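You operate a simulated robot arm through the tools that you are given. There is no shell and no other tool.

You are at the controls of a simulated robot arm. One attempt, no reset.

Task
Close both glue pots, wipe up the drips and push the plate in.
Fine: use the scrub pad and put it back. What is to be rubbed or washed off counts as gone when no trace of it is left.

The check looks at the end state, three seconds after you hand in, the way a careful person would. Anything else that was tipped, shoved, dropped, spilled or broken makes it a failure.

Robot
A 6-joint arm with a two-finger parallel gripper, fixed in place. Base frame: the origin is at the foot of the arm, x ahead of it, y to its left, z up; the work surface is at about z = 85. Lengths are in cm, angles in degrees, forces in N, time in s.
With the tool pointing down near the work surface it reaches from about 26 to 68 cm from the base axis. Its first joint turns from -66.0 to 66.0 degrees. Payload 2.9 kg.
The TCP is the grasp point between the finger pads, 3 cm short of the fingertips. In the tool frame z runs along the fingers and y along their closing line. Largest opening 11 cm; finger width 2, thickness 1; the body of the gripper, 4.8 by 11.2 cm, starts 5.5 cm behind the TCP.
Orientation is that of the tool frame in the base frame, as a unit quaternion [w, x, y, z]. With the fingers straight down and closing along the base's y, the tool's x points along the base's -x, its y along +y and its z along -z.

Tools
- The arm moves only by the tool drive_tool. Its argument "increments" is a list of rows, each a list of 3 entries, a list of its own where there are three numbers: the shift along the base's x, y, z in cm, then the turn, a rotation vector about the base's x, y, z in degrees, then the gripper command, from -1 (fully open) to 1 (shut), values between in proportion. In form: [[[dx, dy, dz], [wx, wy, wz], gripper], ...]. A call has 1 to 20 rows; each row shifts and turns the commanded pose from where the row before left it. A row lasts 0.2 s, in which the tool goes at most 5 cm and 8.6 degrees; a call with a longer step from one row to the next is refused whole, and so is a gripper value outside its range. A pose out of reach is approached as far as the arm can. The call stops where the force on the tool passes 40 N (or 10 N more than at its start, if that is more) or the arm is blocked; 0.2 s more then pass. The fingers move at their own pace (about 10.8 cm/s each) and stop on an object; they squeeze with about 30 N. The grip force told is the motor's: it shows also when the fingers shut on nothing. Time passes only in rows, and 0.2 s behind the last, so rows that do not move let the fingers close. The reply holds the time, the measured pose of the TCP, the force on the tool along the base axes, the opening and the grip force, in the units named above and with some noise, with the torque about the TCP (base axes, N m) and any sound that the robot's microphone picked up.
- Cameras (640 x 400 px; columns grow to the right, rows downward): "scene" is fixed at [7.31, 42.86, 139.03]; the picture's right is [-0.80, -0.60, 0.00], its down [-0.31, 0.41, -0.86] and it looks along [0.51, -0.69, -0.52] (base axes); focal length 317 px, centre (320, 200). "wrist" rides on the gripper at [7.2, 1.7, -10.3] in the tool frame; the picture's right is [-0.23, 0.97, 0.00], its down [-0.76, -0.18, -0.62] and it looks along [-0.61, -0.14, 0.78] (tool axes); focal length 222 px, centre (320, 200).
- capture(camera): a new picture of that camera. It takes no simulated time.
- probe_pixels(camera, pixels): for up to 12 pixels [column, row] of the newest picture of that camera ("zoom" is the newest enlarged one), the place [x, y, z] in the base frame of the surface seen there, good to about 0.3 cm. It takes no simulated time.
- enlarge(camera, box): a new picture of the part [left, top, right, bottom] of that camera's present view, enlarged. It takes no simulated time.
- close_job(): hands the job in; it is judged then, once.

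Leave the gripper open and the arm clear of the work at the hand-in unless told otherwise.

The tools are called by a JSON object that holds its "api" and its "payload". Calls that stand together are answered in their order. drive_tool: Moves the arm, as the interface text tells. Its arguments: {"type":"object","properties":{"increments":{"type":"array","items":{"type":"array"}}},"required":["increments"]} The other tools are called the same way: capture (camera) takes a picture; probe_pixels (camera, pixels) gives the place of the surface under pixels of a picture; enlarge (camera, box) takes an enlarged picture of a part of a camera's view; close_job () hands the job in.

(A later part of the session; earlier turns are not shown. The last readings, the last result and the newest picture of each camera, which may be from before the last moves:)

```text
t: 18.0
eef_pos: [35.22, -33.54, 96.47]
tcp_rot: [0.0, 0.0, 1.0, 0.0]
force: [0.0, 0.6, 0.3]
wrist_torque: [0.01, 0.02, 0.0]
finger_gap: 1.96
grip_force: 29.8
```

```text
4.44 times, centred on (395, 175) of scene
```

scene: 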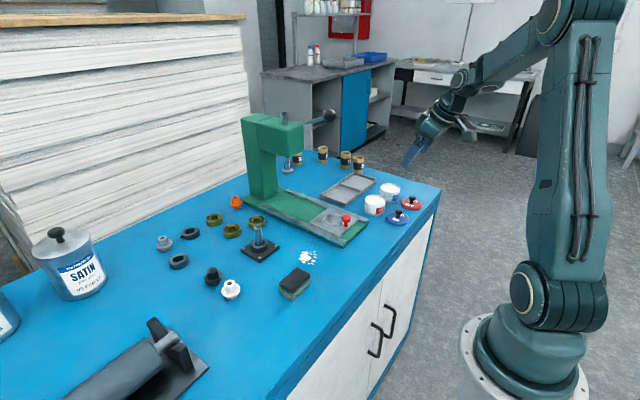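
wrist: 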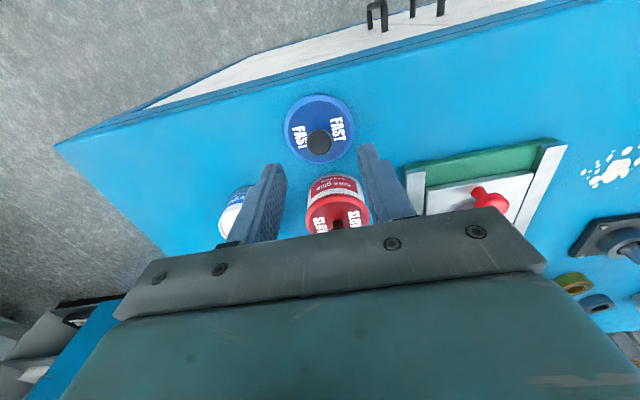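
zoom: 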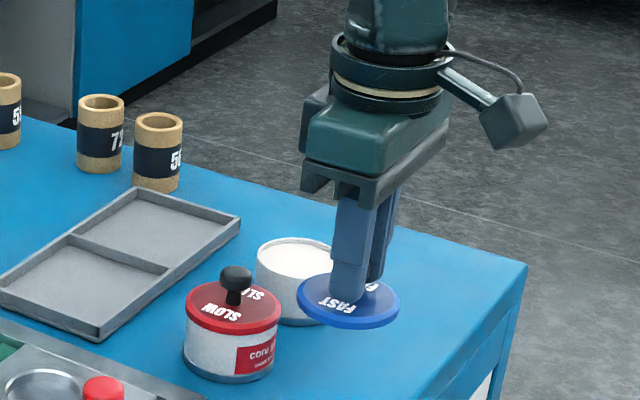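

Held. I'll raise a bit further (to clear the red knob), go to (42.87,-43.02) and hover at z 95.

{"api": "drive_tool", "payload": {"increments": [[[0, -2, 1.5], [0, 0, 0], 1], [[1.5, -2.5, 0], [0, 0, 0], 1], [[2, -2.5, 0], [0, 0, 0], 1], [[2, -2.56, 0], [0, 0, 0], 1], [[2.02, 0, 0], [0, 0, 0], 1], [[0, 0, -1.5], [0, 0, 0], 1], [[0, 0, -1.4], [0, 0, 0], 1], [[0, 0, 0], [0, 0, 0], 1]]}}

{"api": "enlarge", "payload": {"camera": "scene", "box": [368, 173, 418, 205]}}

{"api": "enlarge", "payload": {"camera": "wrist", "box": [260, 100, 380, 220]}}

```text
t: 19.8
eef_pos: [42.85, -43.04, 95.11]
tcp_rot: [0.0, 0.0, 1.0, 0.0]
force: [0.2, 0.0, -0.1]
wrist_torque: [0.03, 0.0, 0.0]
finger_gap: 1.96
grip_force: 30.2
```

```text
12.50 times, centred on (393, 189) of scene
```

zoom: 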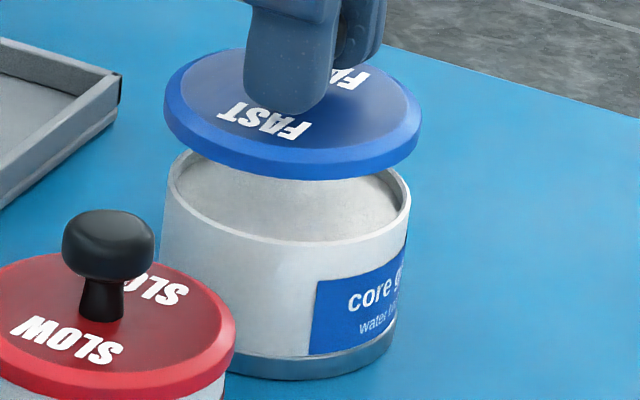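

```text
3.33 times, centred on (320, 160) of wrist
```

zoom: 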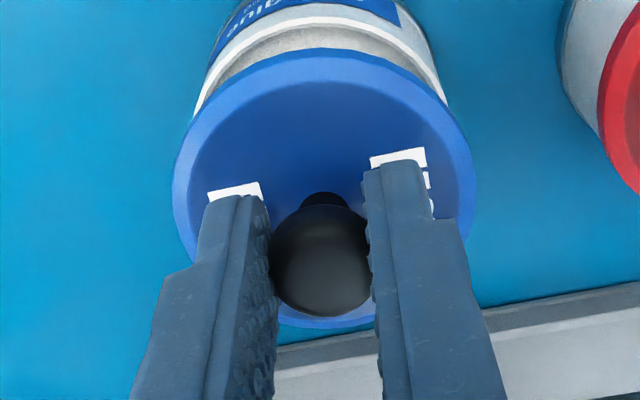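

Comparing with the red hover, the lid is about 0.15 cm too far in +x/+y. I'll correct (-0.12,-0.1) and lower to just above the rim, then check.

{"api": "drive_tool", "payload": {"increments": [[[-0.12, -0.1, -0.8], [0, 0, 0], 1], [[0, 0, -0.6], [0, 0, 0], 1], [[0, 0, 0], [0, 0, 0], 1]]}}

{"api": "enlarge", "payload": {"camera": "scene", "box": [368, 173, 418, 205]}}

{"api": "enlarge", "payload": {"camera": "wrist", "box": [260, 100, 380, 220]}}

```text
t: 20.6
eef_pos: [42.85, -42.97, 93.67]
tcp_rot: [0.0, 0.0, 1.0, -0.001]
force: [0.1, -0.2, -0.7]
wrist_torque: [-0.02, -0.02, -0.01]
finger_gap: 1.95
grip_force: 30.2
```

```text
12.50 times, centred on (393, 189) of scene
```

zoom: 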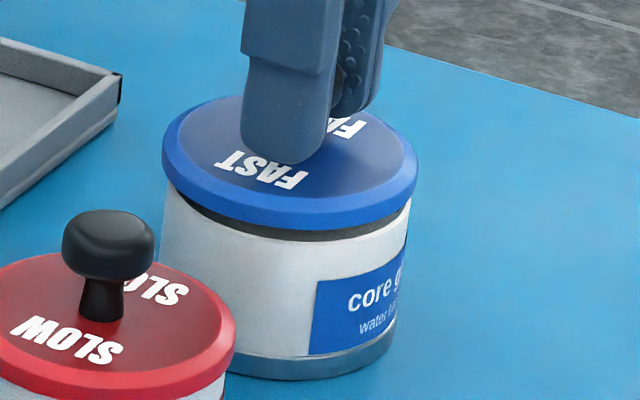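

```text
3.33 times, centred on (320, 160) of wrist
```

zoom: 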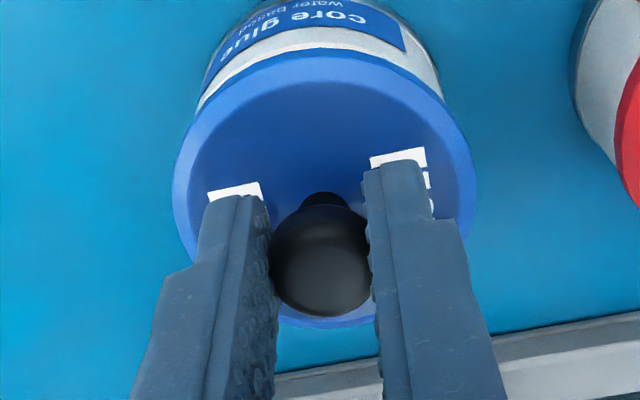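

{"api": "enlarge", "payload": {"camera": "scene", "box": [376, 180, 406, 200]}}

{"api": "enlarge", "payload": {"camera": "wrist", "box": [285, 95, 355, 140]}}

```text
16.00 times, centred on (391, 190) of scene
```

zoom: 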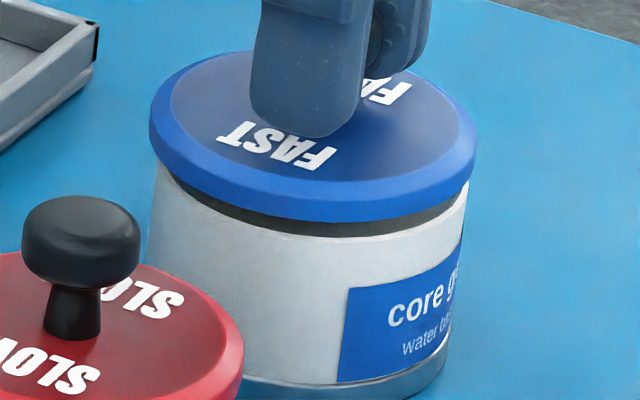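

```text
8.89 times, centred on (320, 118) of wrist
```

zoom: 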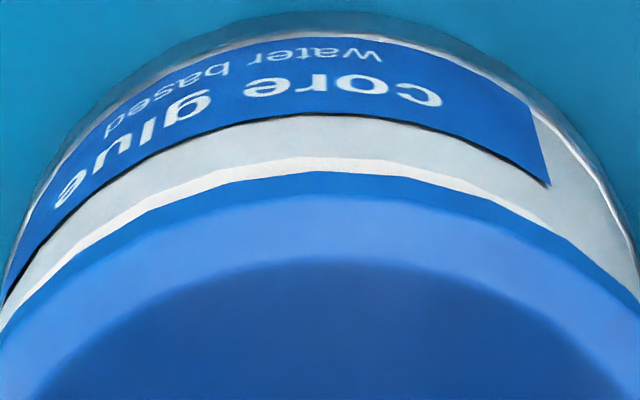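

Close to centred; a small nudge (-0.07,+0.02), then lower in 0.1 steps to contact.

{"api": "drive_tool", "payload": {"increments": [[[-0.07, 0.02, -0.15], [0, 0, 0], 1], [[0, 0, -0.1], [0, 0, 0], 1], [[0, 0, -0.1], [0, 0, 0], 1], [[0, 0, -0.1], [0, 0, 0], 1], [[0, 0, -0.1], [0, 0, 0], 1], [[0, 0, 0], [0, 0, 0], 1]]}}

{"api": "enlarge", "payload": {"camera": "scene", "box": [376, 180, 406, 200]}}

{"api": "enlarge", "payload": {"camera": "wrist", "box": [285, 95, 355, 140]}}

```text
t: 22.0
eef_pos: [42.59, -43.05, 93.16]
tcp_rot: [0.001, 0.0, 1.0, 0.001]
force: [1.6, 1.4, 4.0]
wrist_torque: [0.04, -0.02, 0.01]
finger_gap: 1.95
grip_force: 30.3
```

```text
16.00 times, centred on (391, 190) of scene
```

zoom: 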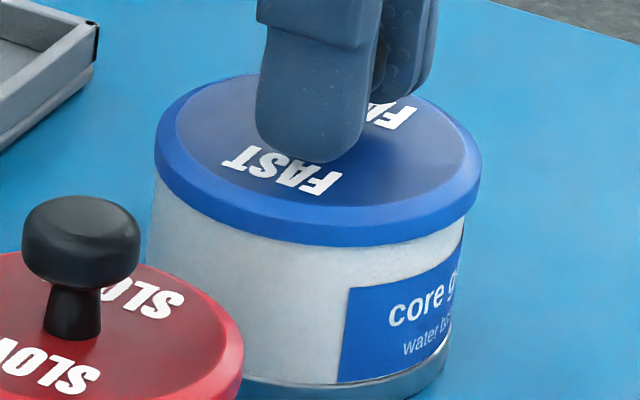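

```text
8.89 times, centred on (320, 118) of wrist
```

zoom: 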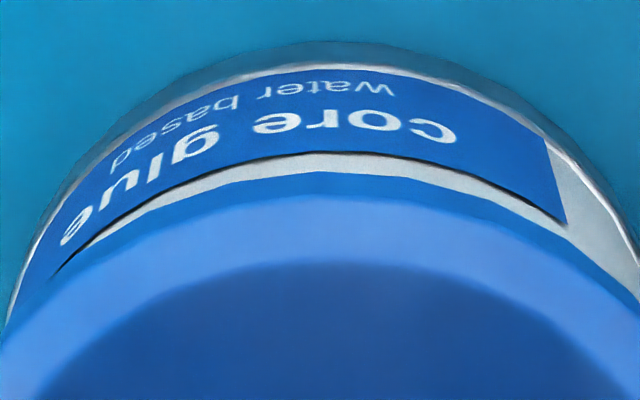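

Contact at 4 N, alignment within 0.1 cm. I'll nudge back slightly and press down for the snap.

{"api": "drive_tool", "payload": {"increments": [[[0.04, 0.02, -0.1], [0, 0, 0], 1], [[0, 0, -0.1], [0, 0, 0], 1], [[0, 0, -0.08], [0, 0, 0], 1], [[0, 0, 0], [0, 0, 0], 1]]}}

```text
t: 23.0
eef_pos: [42.64, -43.11, 93.17]
tcp_rot: [0.003, 0.0, 1.0, -0.002]
force: [-7.0, 4.8, 31.3]
wrist_torque: [0.06, 0.14, 0.01]
finger_gap: 1.92
grip_force: 29.8
```

31 N reached, as with the red one. Now I'll relieve, open and lift.

{"api": "drive_tool", "payload": {"increments": [[[0, 0, 0.15], [0, 0, 0], 1], [[0, 0, 0.1], [0, 0, 0], 1], [[0, 0, 0], [0, 0, 0], 0.4], [[0, 0, 0], [0, 0, 0], 0.2], [[0, 0, 2], [0, 0, 0], 0.2], [[0, 0, 3], [0, 0, 0], 0.2], [[0, 0, 3], [0, 0, 0], 0.2], [[0, 0, 0], [0, 0, 0], 0.2]]}}

{"api": "enlarge", "payload": {"camera": "scene", "box": [352, 170, 412, 217]}}

{"api": "enlarge", "payload": {"camera": "wrist", "box": [260, 60, 440, 180]}}

```text
t: 24.8
eef_pos: [42.54, -43.2, 101.06]
tcp_rot: [0.0, 0.0, 1.0, 0.0]
force: [0.0, 0.0, 0.1]
wrist_torque: [0.0, -0.01, -0.01]
finger_gap: 4.43
grip_force: 0.0
heard: snap
```

```text
8.51 times, centred on (382, 194) of scene
```

zoom: 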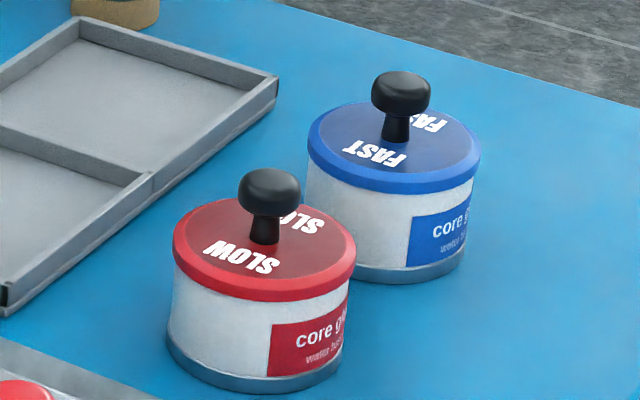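

```text
3.33 times, centred on (350, 120) of wrist
```

zoom: 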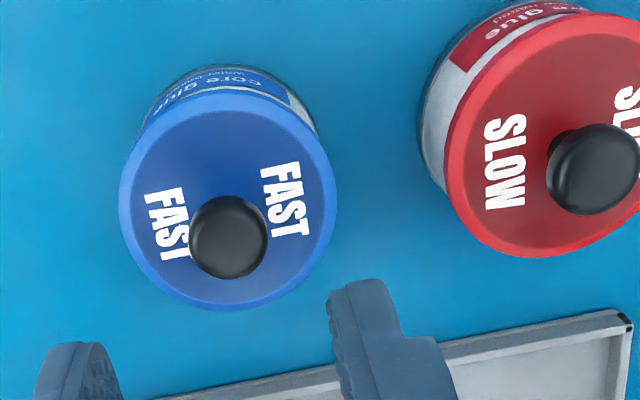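

Both pots are closed (two snaps heard). Next the plate: I'll move to above the press slide and look.

{"api": "drive_tool", "payload": {"increments": [[[0, 2, 4], [0, 0, 0], 0.2], [[0, 4.9, 0], [0, 0, 0], 0.2], [[0, 4.9, 0], [0, 0, 0], 0.2], [[-1, 4.8, 0], [0, 0, 0], 0.2], [[-2, 4.4, 0], [0, 0, 0], 0.2], [[-2, 3, 0], [0, 0, 0], 0.2], [[0, 0, 0], [0, 0, 0], 0.2]]}}

{"api": "capture", "payload": {"camera": "wrist"}}

{"api": "capture", "payload": {"camera": "scene"}}

```text
t: 26.4
eef_pos: [37.82, -19.17, 105.04]
tcp_rot: [0.0, 0.0, 1.0, 0.0]
force: [-0.2, 1.0, -0.9]
wrist_torque: [-0.03, 0.0, -0.01]
finger_gap: 4.41
grip_force: 0.2
```

```text
taken
```

wrist: 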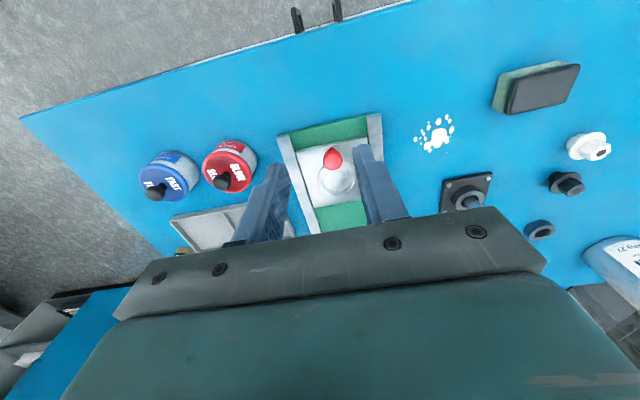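

```text
taken
```

scene: 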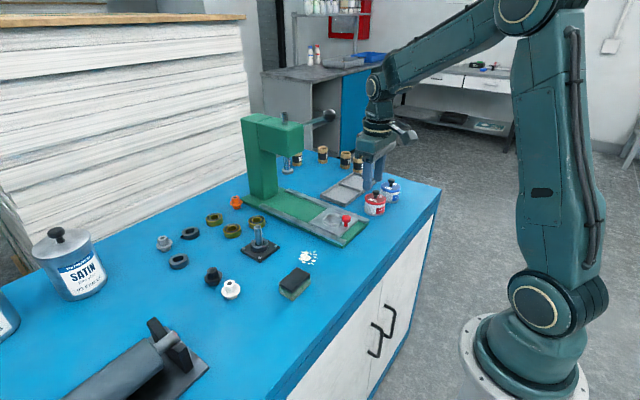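

{"api": "enlarge", "payload": {"camera": "wrist", "box": [270, 105, 390, 235]}}

{"api": "probe_pixels", "payload": {"camera": "zoom", "pixels": [[206, 150], [183, 150], [233, 148], [165, 118], [330, 100], [100, 110], [350, 60], [115, 60], [345, 150], [100, 160], [190, 280], [230, 290]]}}

{"api": "enlarge", "payload": {"camera": "scene", "box": [230, 100, 390, 250]}}

```text
3.08 times, centred on (330, 170) of wrist
```

zoom: 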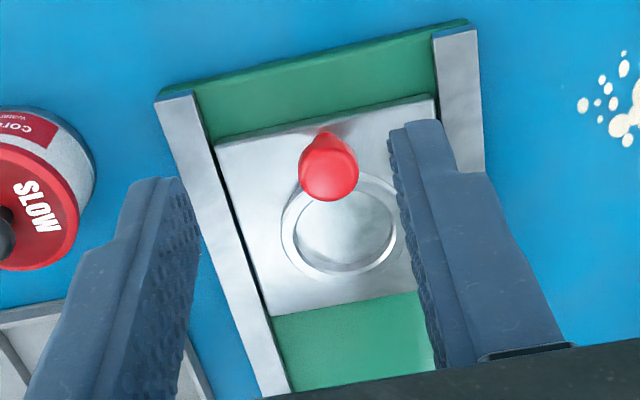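

```text
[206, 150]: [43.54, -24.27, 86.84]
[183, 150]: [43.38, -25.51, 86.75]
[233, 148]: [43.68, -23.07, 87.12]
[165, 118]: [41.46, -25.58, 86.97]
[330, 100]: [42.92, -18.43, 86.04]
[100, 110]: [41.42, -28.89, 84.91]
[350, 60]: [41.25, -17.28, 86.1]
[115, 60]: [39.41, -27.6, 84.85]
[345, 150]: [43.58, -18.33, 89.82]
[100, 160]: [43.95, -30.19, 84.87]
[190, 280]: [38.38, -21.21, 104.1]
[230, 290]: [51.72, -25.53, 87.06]
```

```text
2.67 times, centred on (310, 175) of scene
```

zoom: 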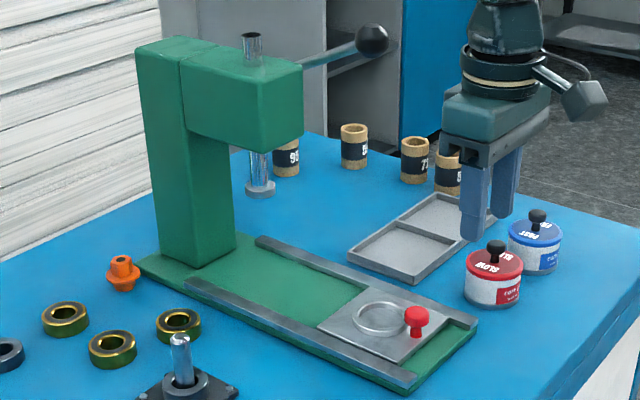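

Now probing rails, plate, ring, knob, ram and press head in the scene zoom.

{"api": "probe_pixels", "payload": {"camera": "zoom", "pixels": [[260, 188], [250, 185], [192, 282], [408, 382], [258, 240], [470, 320], [322, 326], [400, 360], [417, 313], [358, 318], [405, 312], [380, 302]]}}

{"api": "probe_pixels", "payload": {"camera": "zoom", "pixels": [[240, 100], [299, 90], [290, 140], [230, 230], [370, 40], [190, 255], [445, 315], [370, 283], [366, 290], [435, 325], [251, 155], [270, 155]]}}

{"api": "enlarge", "payload": {"camera": "scene", "box": [300, 195, 380, 250]}}

```text
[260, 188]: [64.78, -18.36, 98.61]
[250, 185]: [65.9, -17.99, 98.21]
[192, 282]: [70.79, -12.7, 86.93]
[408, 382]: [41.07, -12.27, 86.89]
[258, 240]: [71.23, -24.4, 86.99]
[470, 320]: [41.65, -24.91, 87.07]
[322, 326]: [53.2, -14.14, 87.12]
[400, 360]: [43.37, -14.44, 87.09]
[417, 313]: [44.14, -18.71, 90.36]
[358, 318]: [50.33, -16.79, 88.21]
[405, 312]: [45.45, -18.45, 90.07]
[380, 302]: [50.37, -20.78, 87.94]
```

```text
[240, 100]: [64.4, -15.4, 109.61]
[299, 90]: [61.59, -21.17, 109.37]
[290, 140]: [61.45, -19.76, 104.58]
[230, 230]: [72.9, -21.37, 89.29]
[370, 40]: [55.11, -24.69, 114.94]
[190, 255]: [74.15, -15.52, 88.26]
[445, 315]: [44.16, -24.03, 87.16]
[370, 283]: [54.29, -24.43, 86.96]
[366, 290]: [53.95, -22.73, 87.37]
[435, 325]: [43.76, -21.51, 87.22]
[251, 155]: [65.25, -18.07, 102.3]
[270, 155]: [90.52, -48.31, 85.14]
```

```text
7.27 times, centred on (340, 222) of scene
```

zoom: 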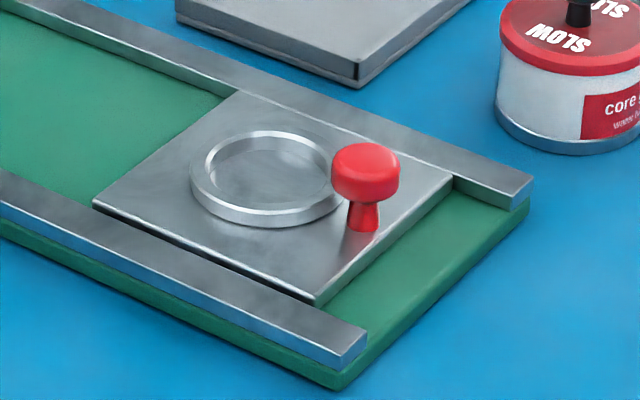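

The slide runs along x between rails (y −24.5…−12.5). The plate spans x 43.5–53.5 with its knob at (44.2,-18.6), and the ram is at (65,-18.2). To stay clear of the press head I'll tilt the fingers 30° forward, close them, and go down in front of the knob to push it at its neck.

{"api": "drive_tool", "payload": {"increments": [[[0, 0.24, 0], [0, -7.5, 0], 1], [[0, 0.24, 0], [0, -7.5, 0], 1], [[0, 0, 0], [0, -7.5, 0], 1], [[0, 0, 0], [0, -7.5, 0], 1], [[-0.2, 0, -3], [0, 0, 0], 1], [[0, 0, -3], [0, 0, 0], 1], [[0, 0, -3], [0, 0, 0], 1], [[0, 0, 0], [0, 0, 0], 1]]}}

{"api": "capture", "payload": {"camera": "wrist"}}

{"api": "enlarge", "payload": {"camera": "scene", "box": [280, 140, 440, 260]}}

```text
t: 28.2
eef_pos: [37.27, -18.6, 96.06]
tcp_rot: [0.259, 0.0, 0.966, 0.0]
force: [-0.2, 0.9, -0.5]
wrist_torque: [-0.02, -0.02, -0.01]
finger_gap: 0.0
grip_force: 29.8
```

```text
taken
```

wrist: 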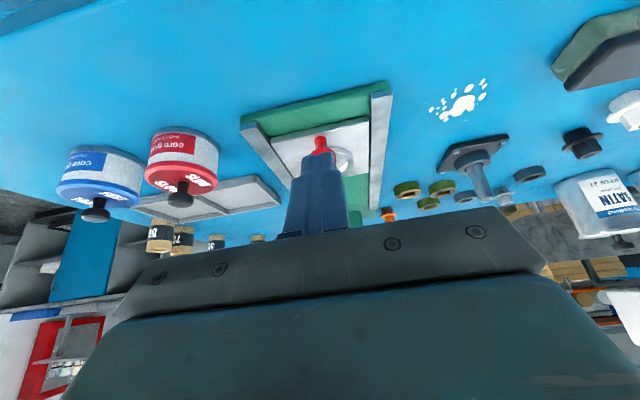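

```text
3.33 times, centred on (360, 200) of scene
```

zoom: 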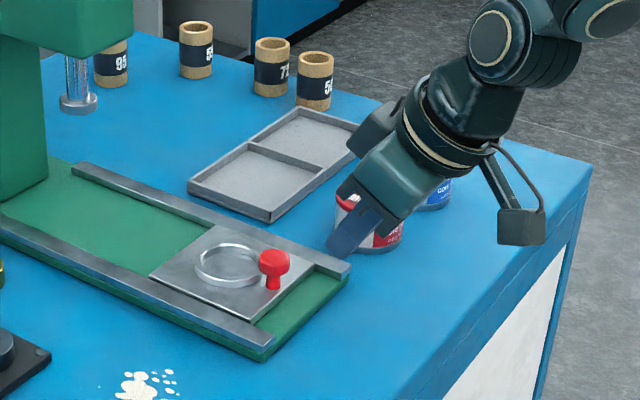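

The tool is tilted and in line with the knob. Lower to z 90.7 and approach the knob.

{"api": "drive_tool", "payload": {"increments": [[[0, 0, -2.5], [0, 0, 0], 1], [[0, 0, -2.5], [0, 0, 0], 1], [[0, 0, -0.3], [0, 0, 0], 1], [[1.5, 0, 0], [0, 0, 0], 1], [[0, 0, 0], [0, 0, 0], 1]]}}

{"api": "enlarge", "payload": {"camera": "wrist", "box": [240, 60, 400, 180]}}

{"api": "enlarge", "payload": {"camera": "scene", "box": [310, 180, 400, 250]}}

```text
t: 29.4
eef_pos: [38.79, -18.57, 90.72]
tcp_rot: [0.259, 0.0, 0.966, 0.0]
force: [0.2, -0.2, -0.1]
wrist_torque: [0.05, 0.01, 0.01]
finger_gap: 0.01
grip_force: 29.8
```

```text
3.33 times, centred on (320, 120) of wrist
```

zoom: 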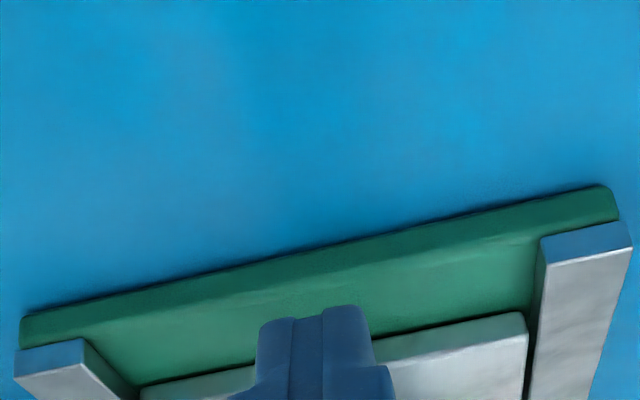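

```text
5.71 times, centred on (355, 215) of scene
```

zoom: 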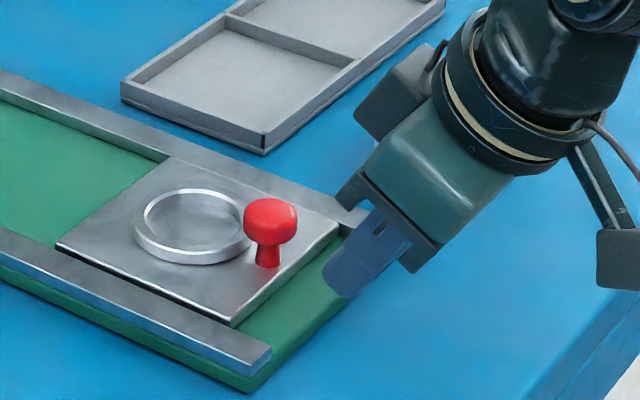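

Aligned. Advance in 0.5–1 cm steps until contact and a bit of pushing.

{"api": "drive_tool", "payload": {"increments": [[[1, 0, 0], [0, 0, 0], 1], [[0.7, 0, 0], [0, 0, 0], 1], [[0.5, 0, 0], [0, 0, 0], 1], [[0.5, 0, 0], [0, 0, 0], 1], [[0.5, 0, 0], [0, 0, 0], 1], [[0.5, 0, 0], [0, 0, 0], 1], [[0, 0, 0], [0, 0, 0], 1]]}}

{"api": "enlarge", "payload": {"camera": "scene", "box": [310, 180, 400, 250]}}

```text
t: 31.0
eef_pos: [42.56, -18.63, 90.85]
tcp_rot: [0.259, 0.0, 0.966, 0.0]
force: [0.5, 0.2, 0.1]
wrist_torque: [0.04, 0.04, 0.0]
finger_gap: 0.0
grip_force: 29.4
```

```text
5.71 times, centred on (355, 215) of scene
```

zoom: 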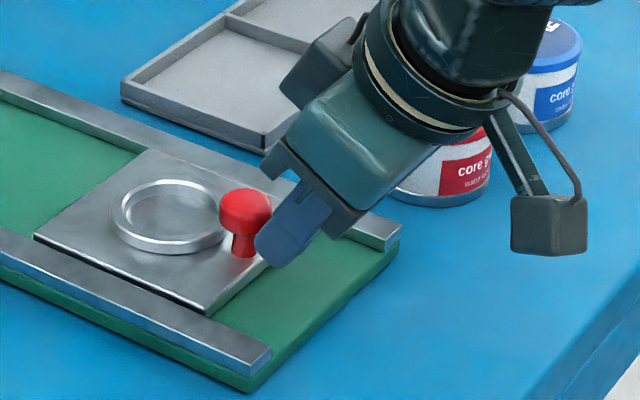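

It slides with very little force. Continue pushing smoothly.

{"api": "drive_tool", "payload": {"increments": [[[0.8, 0, 0], [0, 0, 0], 1], [[0.8, 0, 0], [0, 0, 0], 1], [[0.8, 0, 0], [0, 0, 0], 1], [[0.8, 0, 0], [0, 0, 0], 1], [[0.8, 0, 0], [0, 0, 0], 1], [[0.8, 0, 0], [0, 0, 0], 1], [[0.8, 0, 0], [0, 0, 0], 1], [[0.8, 0, 0], [0, 0, 0], 1], [[0.8, 0, 0], [0, 0, 0], 1], [[0.8, 0, 0], [0, 0, 0], 1], [[0.5, 0, 0], [0, 0, 0], 1], [[0, 0, 0], [0, 0, 0], 1]]}}

{"api": "enlarge", "payload": {"camera": "scene", "box": [230, 100, 390, 250]}}

{"api": "capture", "payload": {"camera": "scene"}}

{"api": "capture", "payload": {"camera": "wrist"}}

```text
t: 33.6
eef_pos: [51.06, -18.61, 90.87]
tcp_rot: [0.259, -0.001, 0.966, 0.0]
force: [-1.8, 0.5, -0.3]
wrist_torque: [0.01, -0.02, 0.04]
finger_gap: 0.01
grip_force: 30.0
```

```text
2.67 times, centred on (310, 175) of scene
```

zoom: 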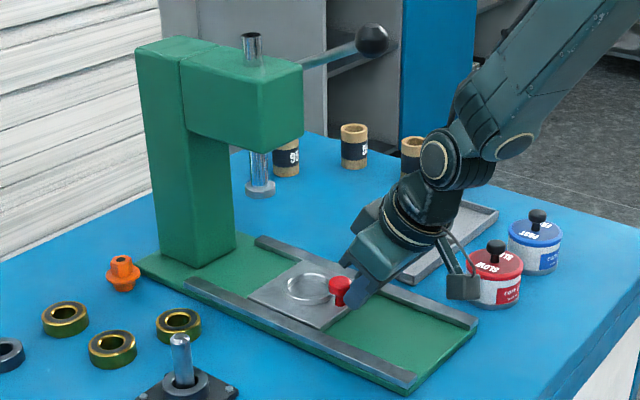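

```text
taken
```

scene: 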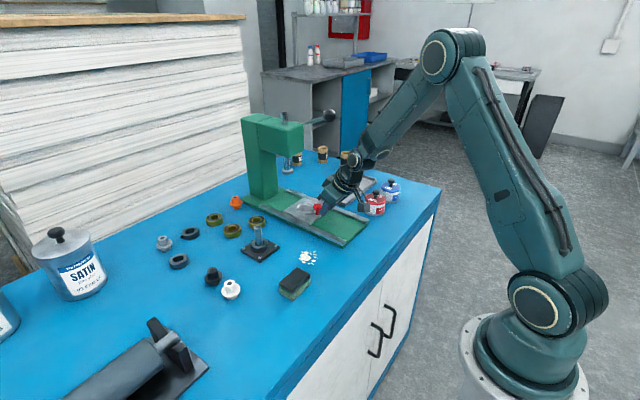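

```text
taken
```

wrist: 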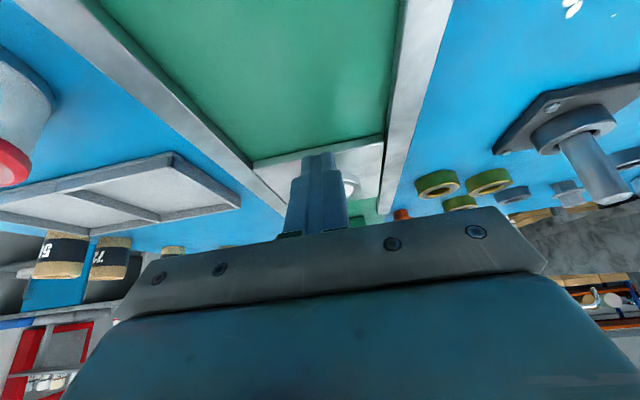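

The plate slides well. I'll probe the ring and the plate's far edge to see how far is left.

{"api": "probe_pixels", "payload": {"camera": "scene", "pixels": [[317, 207], [298, 209], [310, 200], [303, 215], [321, 213], [293, 211], [308, 209], [286, 209], [303, 196], [326, 215]]}}

{"api": "enlarge", "payload": {"camera": "scene", "box": [265, 170, 345, 225]}}

```text
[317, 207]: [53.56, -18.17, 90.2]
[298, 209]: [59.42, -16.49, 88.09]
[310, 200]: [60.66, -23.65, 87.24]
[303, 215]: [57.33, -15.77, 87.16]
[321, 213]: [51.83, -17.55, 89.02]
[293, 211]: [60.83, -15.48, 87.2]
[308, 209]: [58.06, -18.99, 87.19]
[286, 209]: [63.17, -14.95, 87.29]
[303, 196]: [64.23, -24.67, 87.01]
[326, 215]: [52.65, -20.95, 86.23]
```

```text
7.27 times, centred on (305, 198) of scene
```

zoom: 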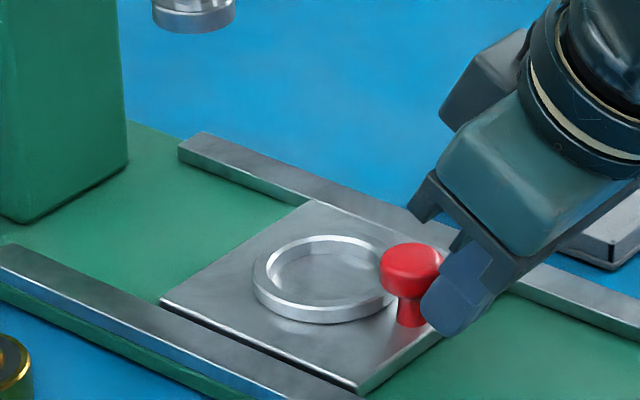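

About 7 cm are left until the ring is under the ram. Push 4 cm more, then check clearance to press head and lever.

{"api": "drive_tool", "payload": {"increments": [[[0.8, 0, 0], [0, 0, 0], 1], [[0.8, 0, 0], [0, 0, 0], 1], [[0.8, 0, 0], [0, 0, 0], 1], [[0.8, 0, 0], [0, 0, 0], 1], [[0.8, 0, 0], [0, 0, 0], 1], [[0, 0, 0], [0, 0, 0], 1]]}}

{"api": "enlarge", "payload": {"camera": "scene", "box": [230, 90, 390, 240]}}

{"api": "enlarge", "payload": {"camera": "scene", "box": [265, 150, 345, 225]}}

```text
t: 35.0
eef_pos: [55.15, -18.55, 90.84]
tcp_rot: [0.259, 0.0, 0.966, 0.0]
force: [0.5, -0.6, 0.6]
wrist_torque: [0.02, -0.01, 0.01]
finger_gap: 0.0
grip_force: 29.5
```

```text
2.67 times, centred on (310, 165) of scene
```

zoom: 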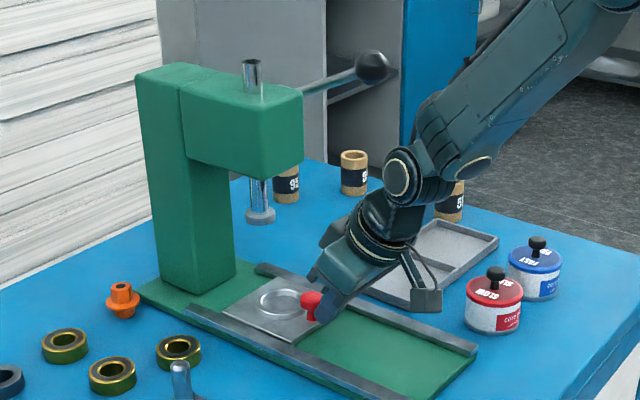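

```text
5.33 times, centred on (305, 188) of scene
```

zoom: 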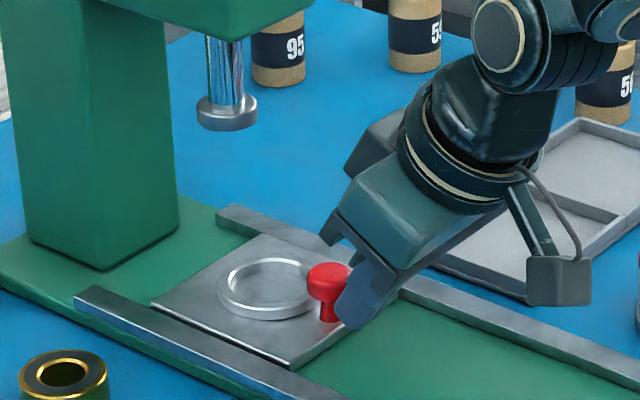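

Clearance is good. I'll push on in smaller steps, watching for the stop.

{"api": "drive_tool", "payload": {"increments": [[[0.5, 0, 0], [0, 0, 0], 1], [[0.5, 0, 0], [0, 0, 0], 1], [[0.5, 0, 0], [0, 0, 0], 1], [[0.4, 0, 0], [0, 0, 0], 1], [[0.3, 0, 0], [0, 0, 0], 1], [[0, 0, 0], [0, 0, 0], 1]]}}

{"api": "enlarge", "payload": {"camera": "scene", "box": [265, 150, 345, 225]}}

```text
t: 36.4
eef_pos: [57.15, -18.58, 90.79]
tcp_rot: [0.258, 0.0, 0.966, 0.0]
force: [-0.3, -0.1, 0.6]
wrist_torque: [0.02, -0.01, 0.01]
finger_gap: 0.01
grip_force: 30.7
```

```text
5.33 times, centred on (305, 188) of scene
```

zoom: 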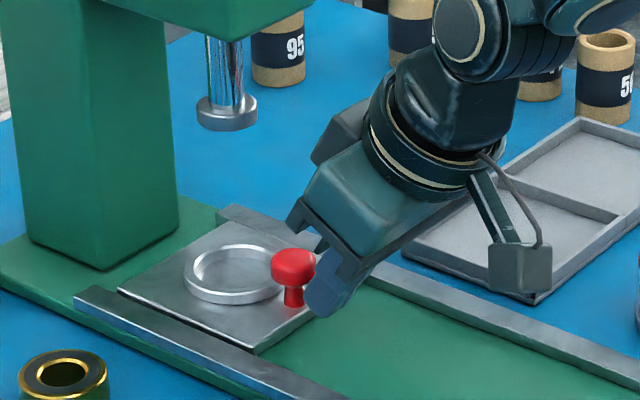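

{"api": "drive_tool", "payload": {"increments": [[[0.3, 0, 0], [0, 0, 0], 1], [[0.3, 0, 0], [0, 0, 0], 1], [[0.3, 0, 0], [0, 0, 0], 1], [[0.3, 0, 0], [0, 0, 0], 1], [[0.3, 0, 0], [0, 0, 0], 1], [[0, 0, 0], [0, 0, 0], 1]]}}

{"api": "enlarge", "payload": {"camera": "scene", "box": [265, 150, 345, 225]}}

```text
t: 38.0
eef_pos: [58.13, -18.53, 90.14]
tcp_rot: [0.247, 0.001, 0.969, 0.002]
force: [-2.1, 0.0, -1.5]
wrist_torque: [0.02, 0.06, -0.01]
finger_gap: 0.0
grip_force: 29.8
stopped in row 6: the force on the tool passed its limit at 40 N (the readings are from after the stop); the commanded pose is now the measured one
```

```text
5.33 times, centred on (305, 188) of scene
```

zoom: 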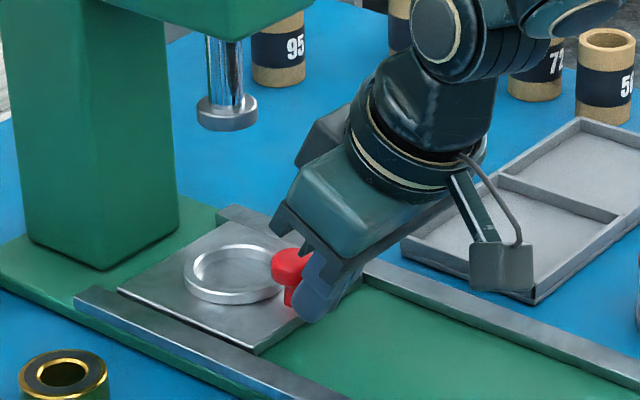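

The plate has reached its stop: it did not move further and the force rose. The ring lies directly below the ram. I'll back the fingers off from the knob and rise away.

{"api": "drive_tool", "payload": {"increments": [[[-0.5, 0, 0.2], [0, 0, 0], 1], [[-1.5, 0, 0.5], [0, 0, 0], 1], [[-3, 0, 1.5], [0, 0, 0], 1], [[-4, 0, 2.5], [0, 0, 0], 1], [[-4, 0, 2.5], [0, 0, 0], 1], [[-3, 0, 3.5], [0, 0, 0], 1], [[0, 0, 0], [0, 0, 0], 1]]}}

{"api": "enlarge", "payload": {"camera": "scene", "box": [230, 90, 390, 240]}}

{"api": "enlarge", "payload": {"camera": "scene", "box": [265, 150, 345, 225]}}

{"api": "capture", "payload": {"camera": "wrist"}}

```text
t: 39.6
eef_pos: [42.32, -18.6, 100.94]
tcp_rot: [0.247, 0.001, 0.969, 0.003]
force: [0.2, 0.3, 0.2]
wrist_torque: [-0.02, 0.01, 0.0]
finger_gap: 0.02
grip_force: 29.2
```

```text
2.67 times, centred on (310, 165) of scene
```

zoom: 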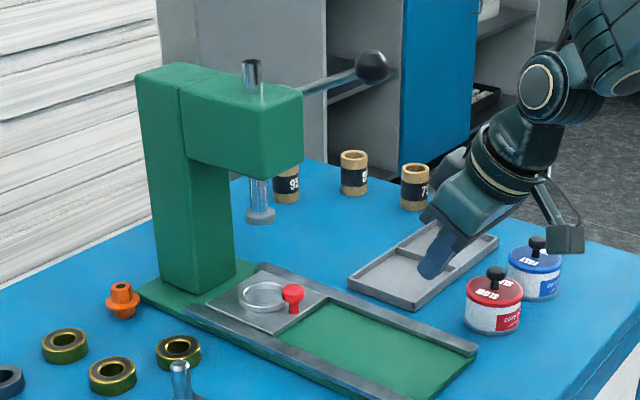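

```text
5.33 times, centred on (305, 188) of scene
```

zoom: 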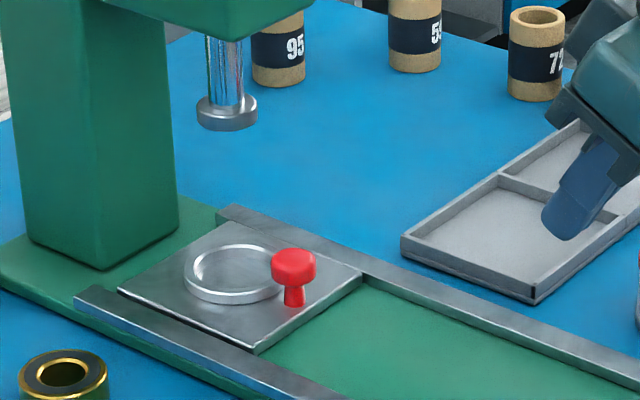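

```text
taken
```

wrist: 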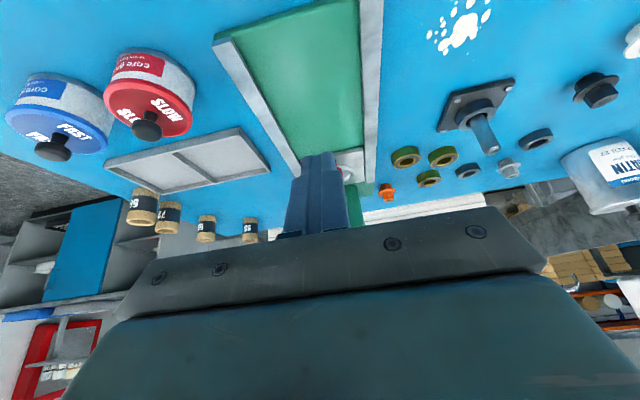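

Let me probe the plate corners, ring, column foot and ram to confirm that the plate is fully in.

{"api": "enlarge", "payload": {"camera": "scene", "box": [255, 165, 325, 220]}}

{"api": "probe_pixels", "payload": {"camera": "scene", "pixels": [[268, 204], [269, 204], [288, 192], [313, 215], [289, 201], [282, 205], [265, 200], [275, 196], [288, 171], [300, 198], [287, 158], [290, 208]]}}

```text
7.27 times, centred on (290, 192) of scene
```

zoom: 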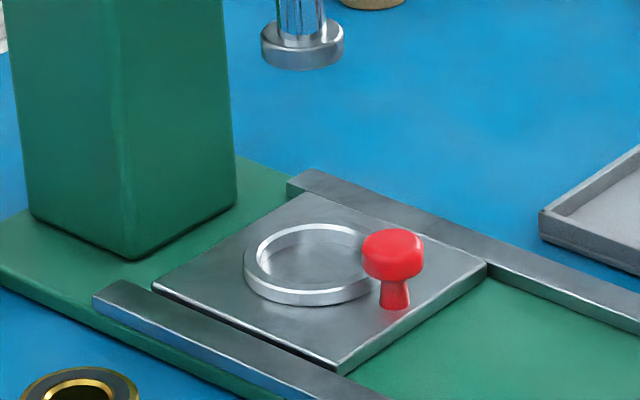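

```text
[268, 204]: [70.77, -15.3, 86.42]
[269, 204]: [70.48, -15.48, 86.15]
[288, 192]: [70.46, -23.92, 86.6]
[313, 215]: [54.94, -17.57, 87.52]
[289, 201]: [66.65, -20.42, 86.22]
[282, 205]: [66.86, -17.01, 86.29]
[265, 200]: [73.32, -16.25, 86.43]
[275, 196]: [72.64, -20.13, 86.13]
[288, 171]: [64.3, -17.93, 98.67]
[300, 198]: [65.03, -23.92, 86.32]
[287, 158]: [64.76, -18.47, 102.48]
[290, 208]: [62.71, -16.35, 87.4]
```

Those probes used an older picture; I'll take a new one and probe again.

{"api": "capture", "payload": {"camera": "scene"}}

{"api": "enlarge", "payload": {"camera": "scene", "box": [255, 165, 325, 220]}}

{"api": "probe_pixels", "payload": {"camera": "zoom", "pixels": [[158, 286], [308, 198], [340, 362], [482, 266], [308, 256], [250, 270], [310, 298], [310, 228], [374, 260], [300, 60], [135, 257], [392, 245]]}}

```text
taken
```

scene: 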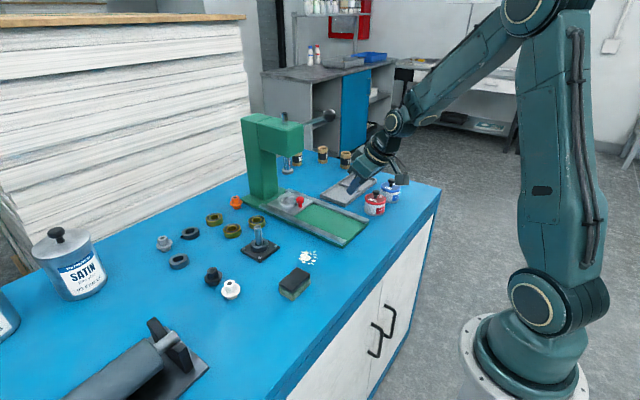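

```text
7.27 times, centred on (290, 192) of scene
```

zoom: 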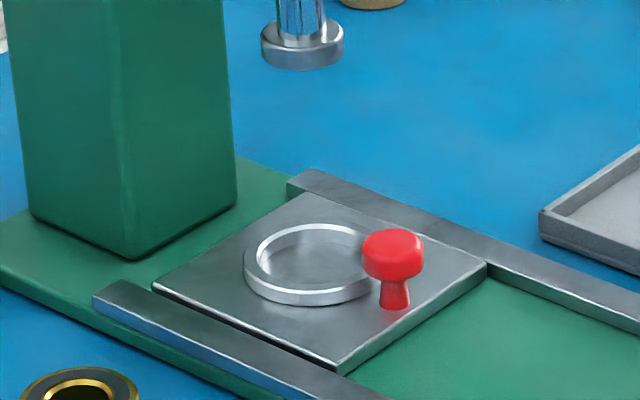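

```text
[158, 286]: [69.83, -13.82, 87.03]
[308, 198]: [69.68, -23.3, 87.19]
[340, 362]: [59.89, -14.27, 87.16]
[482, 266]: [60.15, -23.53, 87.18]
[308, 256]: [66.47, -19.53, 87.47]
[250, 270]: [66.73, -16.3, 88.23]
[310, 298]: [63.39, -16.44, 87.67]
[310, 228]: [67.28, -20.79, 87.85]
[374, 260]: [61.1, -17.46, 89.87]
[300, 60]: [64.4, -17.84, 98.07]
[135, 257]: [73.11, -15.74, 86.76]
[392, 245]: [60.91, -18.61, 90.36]
```

The plate is fully in, with its ring under the ram (centre ≈ (65.3,-18.6)). Now the scrub pad: I'll straighten the tool, open it, and move above the pad.

{"api": "drive_tool", "payload": {"increments": [[[0, 2, 2], [0, 7.2, 0], -0.5], [[0, 3, 2], [0, 7.2, 0], -0.5], [[-1, 4, 0], [0, 7.2, 0], -0.5], [[-1, 4.5, 0], [0, 7.0, 0], -0.5], [[-1, 4.8, 0], [0, 0, 0], -0.5], [[-1, 4.4, 0], [0, 0, 0], -0.5], [[0, 0, 0], [0, 0, 0], -0.5]]}}

{"api": "capture", "payload": {"camera": "wrist"}}

{"api": "enlarge", "payload": {"camera": "scene", "box": [265, 240, 345, 310]}}

```text
t: 41.2
eef_pos: [38.21, 4.24, 105.35]
tcp_rot: [0.001, 0.003, 1.0, 0.003]
force: [0.4, 0.2, -0.2]
wrist_torque: [0.04, -0.02, -0.02]
finger_gap: 8.26
grip_force: 0.0
```

```text
taken
```

wrist: 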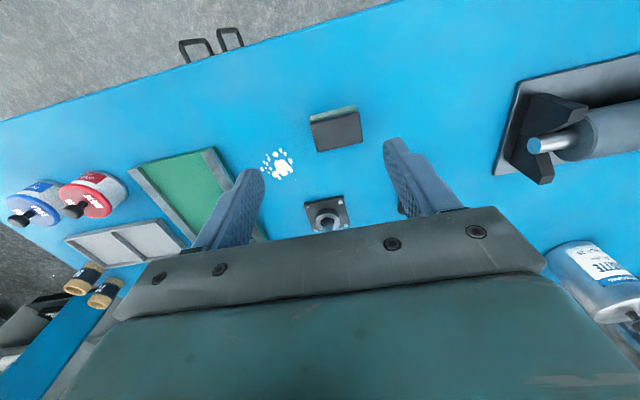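

```text
5.71 times, centred on (305, 275) of scene
```

zoom: 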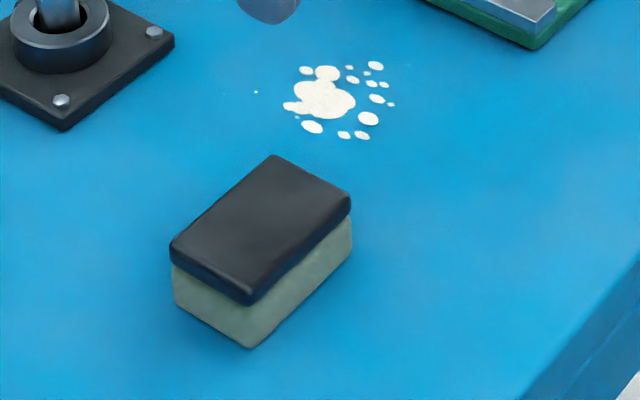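

{"api": "probe_pixels", "payload": {"camera": "zoom", "pixels": [[275, 158], [347, 200], [250, 298], [173, 245], [250, 345], [352, 240], [173, 300], [260, 230], [177, 270], [345, 225]]}}

{"api": "enlarge", "payload": {"camera": "wrist", "box": [240, 85, 400, 185]}}

```text
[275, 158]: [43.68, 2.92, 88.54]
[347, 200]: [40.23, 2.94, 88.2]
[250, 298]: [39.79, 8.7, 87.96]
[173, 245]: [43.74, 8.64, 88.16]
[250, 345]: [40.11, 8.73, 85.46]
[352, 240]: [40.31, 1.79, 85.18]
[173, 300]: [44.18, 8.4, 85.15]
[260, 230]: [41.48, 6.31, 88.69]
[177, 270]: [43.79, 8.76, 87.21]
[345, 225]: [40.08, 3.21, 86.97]
```

```text
4.00 times, centred on (320, 135) of wrist
```

zoom: 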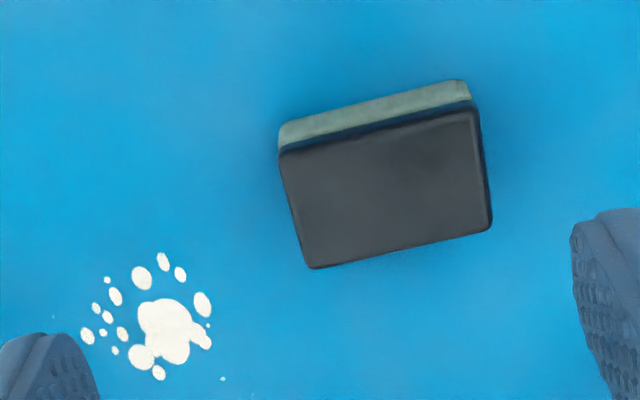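

Pad: x 39.9–44, y 2.8–8.8, top 88.3, with the sage face down. I'll map the drips, including the faint specks, and nearby obstacles.

{"api": "probe_pixels", "payload": {"camera": "zoom", "pixels": [[53, 317], [223, 379], [163, 261], [180, 274], [107, 279], [88, 336], [160, 373], [203, 304], [209, 342], [141, 278], [170, 325], [208, 325]]}}

{"api": "enlarge", "payload": {"camera": "wrist", "box": [240, 130, 320, 200]}}

{"api": "enlarge", "payload": {"camera": "scene", "box": [285, 240, 335, 275]}}

```text
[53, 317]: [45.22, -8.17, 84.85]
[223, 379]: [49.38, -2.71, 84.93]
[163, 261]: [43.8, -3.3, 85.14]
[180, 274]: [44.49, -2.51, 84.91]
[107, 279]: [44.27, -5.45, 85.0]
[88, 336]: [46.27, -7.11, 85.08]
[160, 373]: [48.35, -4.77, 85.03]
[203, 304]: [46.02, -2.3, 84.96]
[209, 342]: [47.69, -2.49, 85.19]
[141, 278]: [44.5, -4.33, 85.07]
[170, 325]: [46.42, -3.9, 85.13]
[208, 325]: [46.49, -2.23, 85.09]
```

```text
5.71 times, centred on (280, 165) of wrist
```

zoom: 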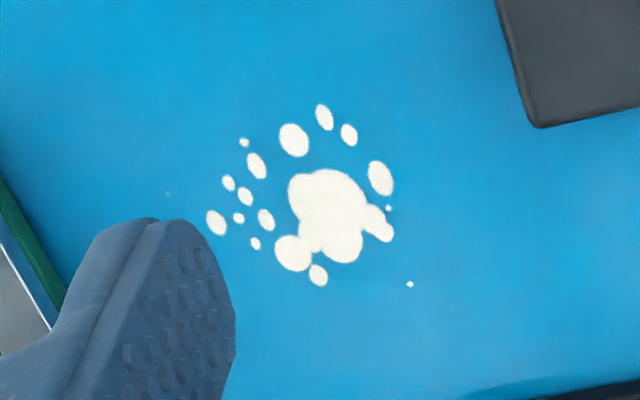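

```text
11.43 times, centred on (310, 258) of scene
```

zoom: 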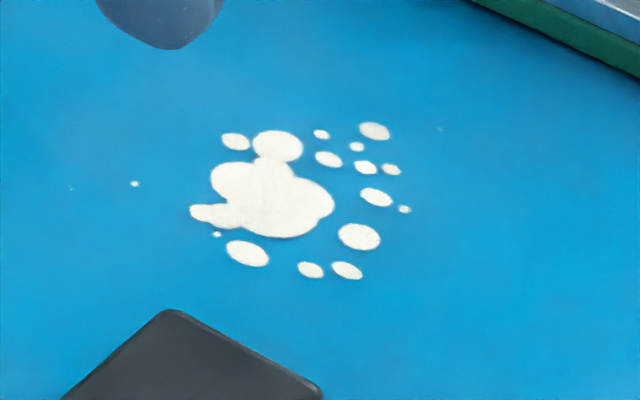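

{"api": "probe_pixels", "payload": {"camera": "zoom", "pixels": [[70, 188], [135, 184], [440, 128], [640, 65], [520, 25], [405, 209], [300, 350]]}}

{"api": "enlarge", "payload": {"camera": "scene", "box": [230, 215, 310, 275]}}

{"api": "enlarge", "payload": {"camera": "wrist", "box": [230, 150, 400, 240]}}

```text
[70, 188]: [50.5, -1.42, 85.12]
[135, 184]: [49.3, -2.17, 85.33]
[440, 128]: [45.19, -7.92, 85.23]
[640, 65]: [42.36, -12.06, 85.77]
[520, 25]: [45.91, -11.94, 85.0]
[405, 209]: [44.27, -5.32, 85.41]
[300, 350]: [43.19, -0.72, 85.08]
```

```text
6.67 times, centred on (270, 245) of scene
```

zoom: 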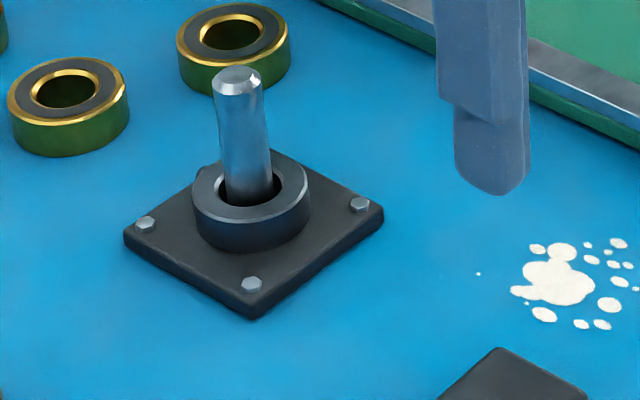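

```text
3.76 times, centred on (315, 195) of wrist
```

zoom: 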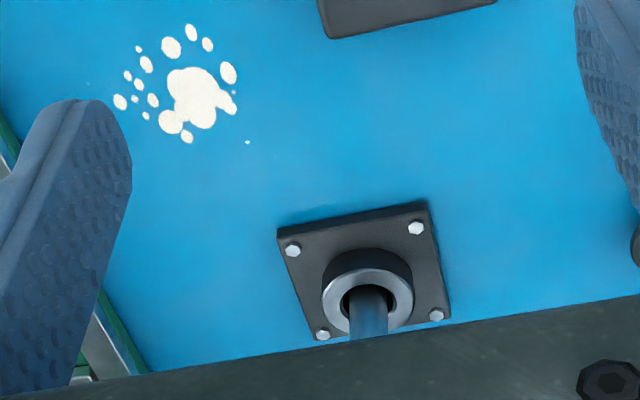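

{"api": "probe_pixels", "payload": {"camera": "zoom", "pixels": [[281, 234], [424, 205], [312, 335], [446, 312], [352, 262], [270, 155], [85, 82], [370, 325], [327, 330]]}}

{"api": "enlarge", "payload": {"camera": "scene", "box": [230, 215, 310, 275]}}

{"api": "probe_pixels", "payload": {"camera": "zoom", "pixels": [[238, 78], [380, 215], [253, 312], [128, 240], [235, 100], [248, 180]]}}

```text
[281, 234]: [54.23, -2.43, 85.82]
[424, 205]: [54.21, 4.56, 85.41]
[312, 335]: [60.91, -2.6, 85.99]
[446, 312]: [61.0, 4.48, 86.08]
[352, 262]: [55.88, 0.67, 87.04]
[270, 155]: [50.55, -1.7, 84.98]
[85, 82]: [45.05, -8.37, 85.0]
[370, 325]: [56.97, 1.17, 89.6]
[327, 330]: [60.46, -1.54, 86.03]
```

```text
6.67 times, centred on (270, 245) of scene
```

zoom: 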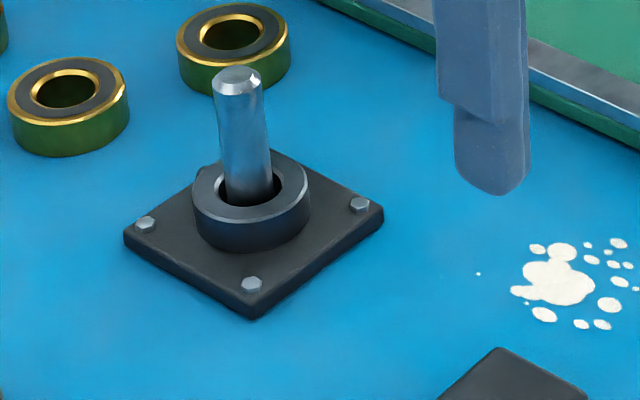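

```text
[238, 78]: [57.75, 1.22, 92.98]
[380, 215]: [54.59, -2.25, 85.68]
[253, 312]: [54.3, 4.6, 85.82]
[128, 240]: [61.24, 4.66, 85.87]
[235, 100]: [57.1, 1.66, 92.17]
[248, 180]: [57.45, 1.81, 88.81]
```

Obstacles: the fixture base starts at x 54.2 and the press base at y −12. Drips cover x 43.3–50.7, y −8.5…−1.4, including faint specks at (45.1,-8.3) and (50.5,-1.6). Now I go over the pad at (41.95,5.75) and partly down.

{"api": "drive_tool", "payload": {"increments": [[[2, 1, -2], [-0.34, 0.1, 0.34], -0.5], [[1.82, 0.58, -3], [0, 0, 0], -0.5], [[0, 0, -4], [0, 0, 0], -0.5], [[0, 0, -1], [0, 0, 0], -0.5], [[0, 0, 0], [0, 0, 0], -0.5]]}}

{"api": "capture", "payload": {"camera": "wrist"}}

{"api": "enlarge", "payload": {"camera": "scene", "box": [255, 220, 335, 310]}}

```text
t: 42.4
eef_pos: [42.04, 5.63, 95.07]
tcp_rot: [0.0, -0.001, 1.0, 0.0]
force: [0.7, -0.1, 0.0]
wrist_torque: [0.01, 0.06, 0.02]
finger_gap: 8.22
grip_force: 0.0
```

```text
taken
```

wrist: 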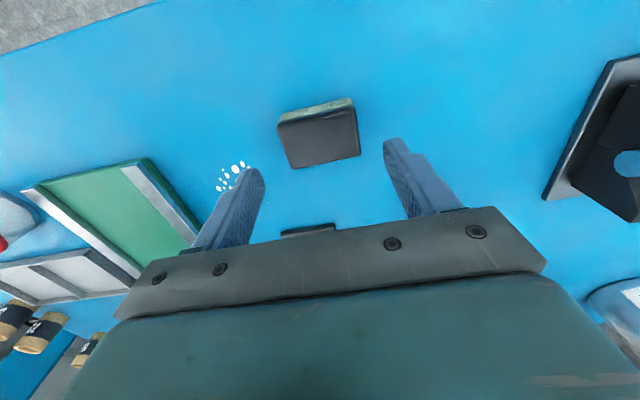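

```text
4.44 times, centred on (295, 265) of scene
```

zoom: 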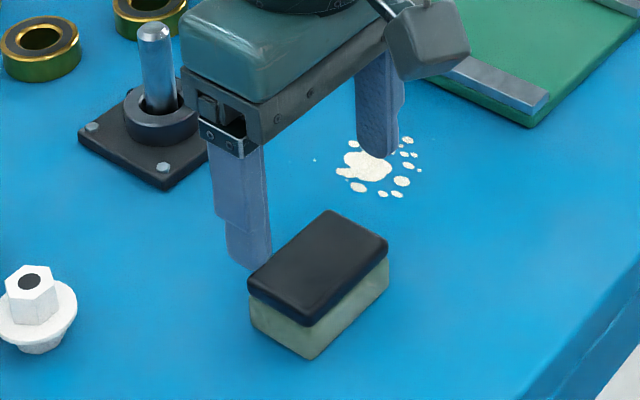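

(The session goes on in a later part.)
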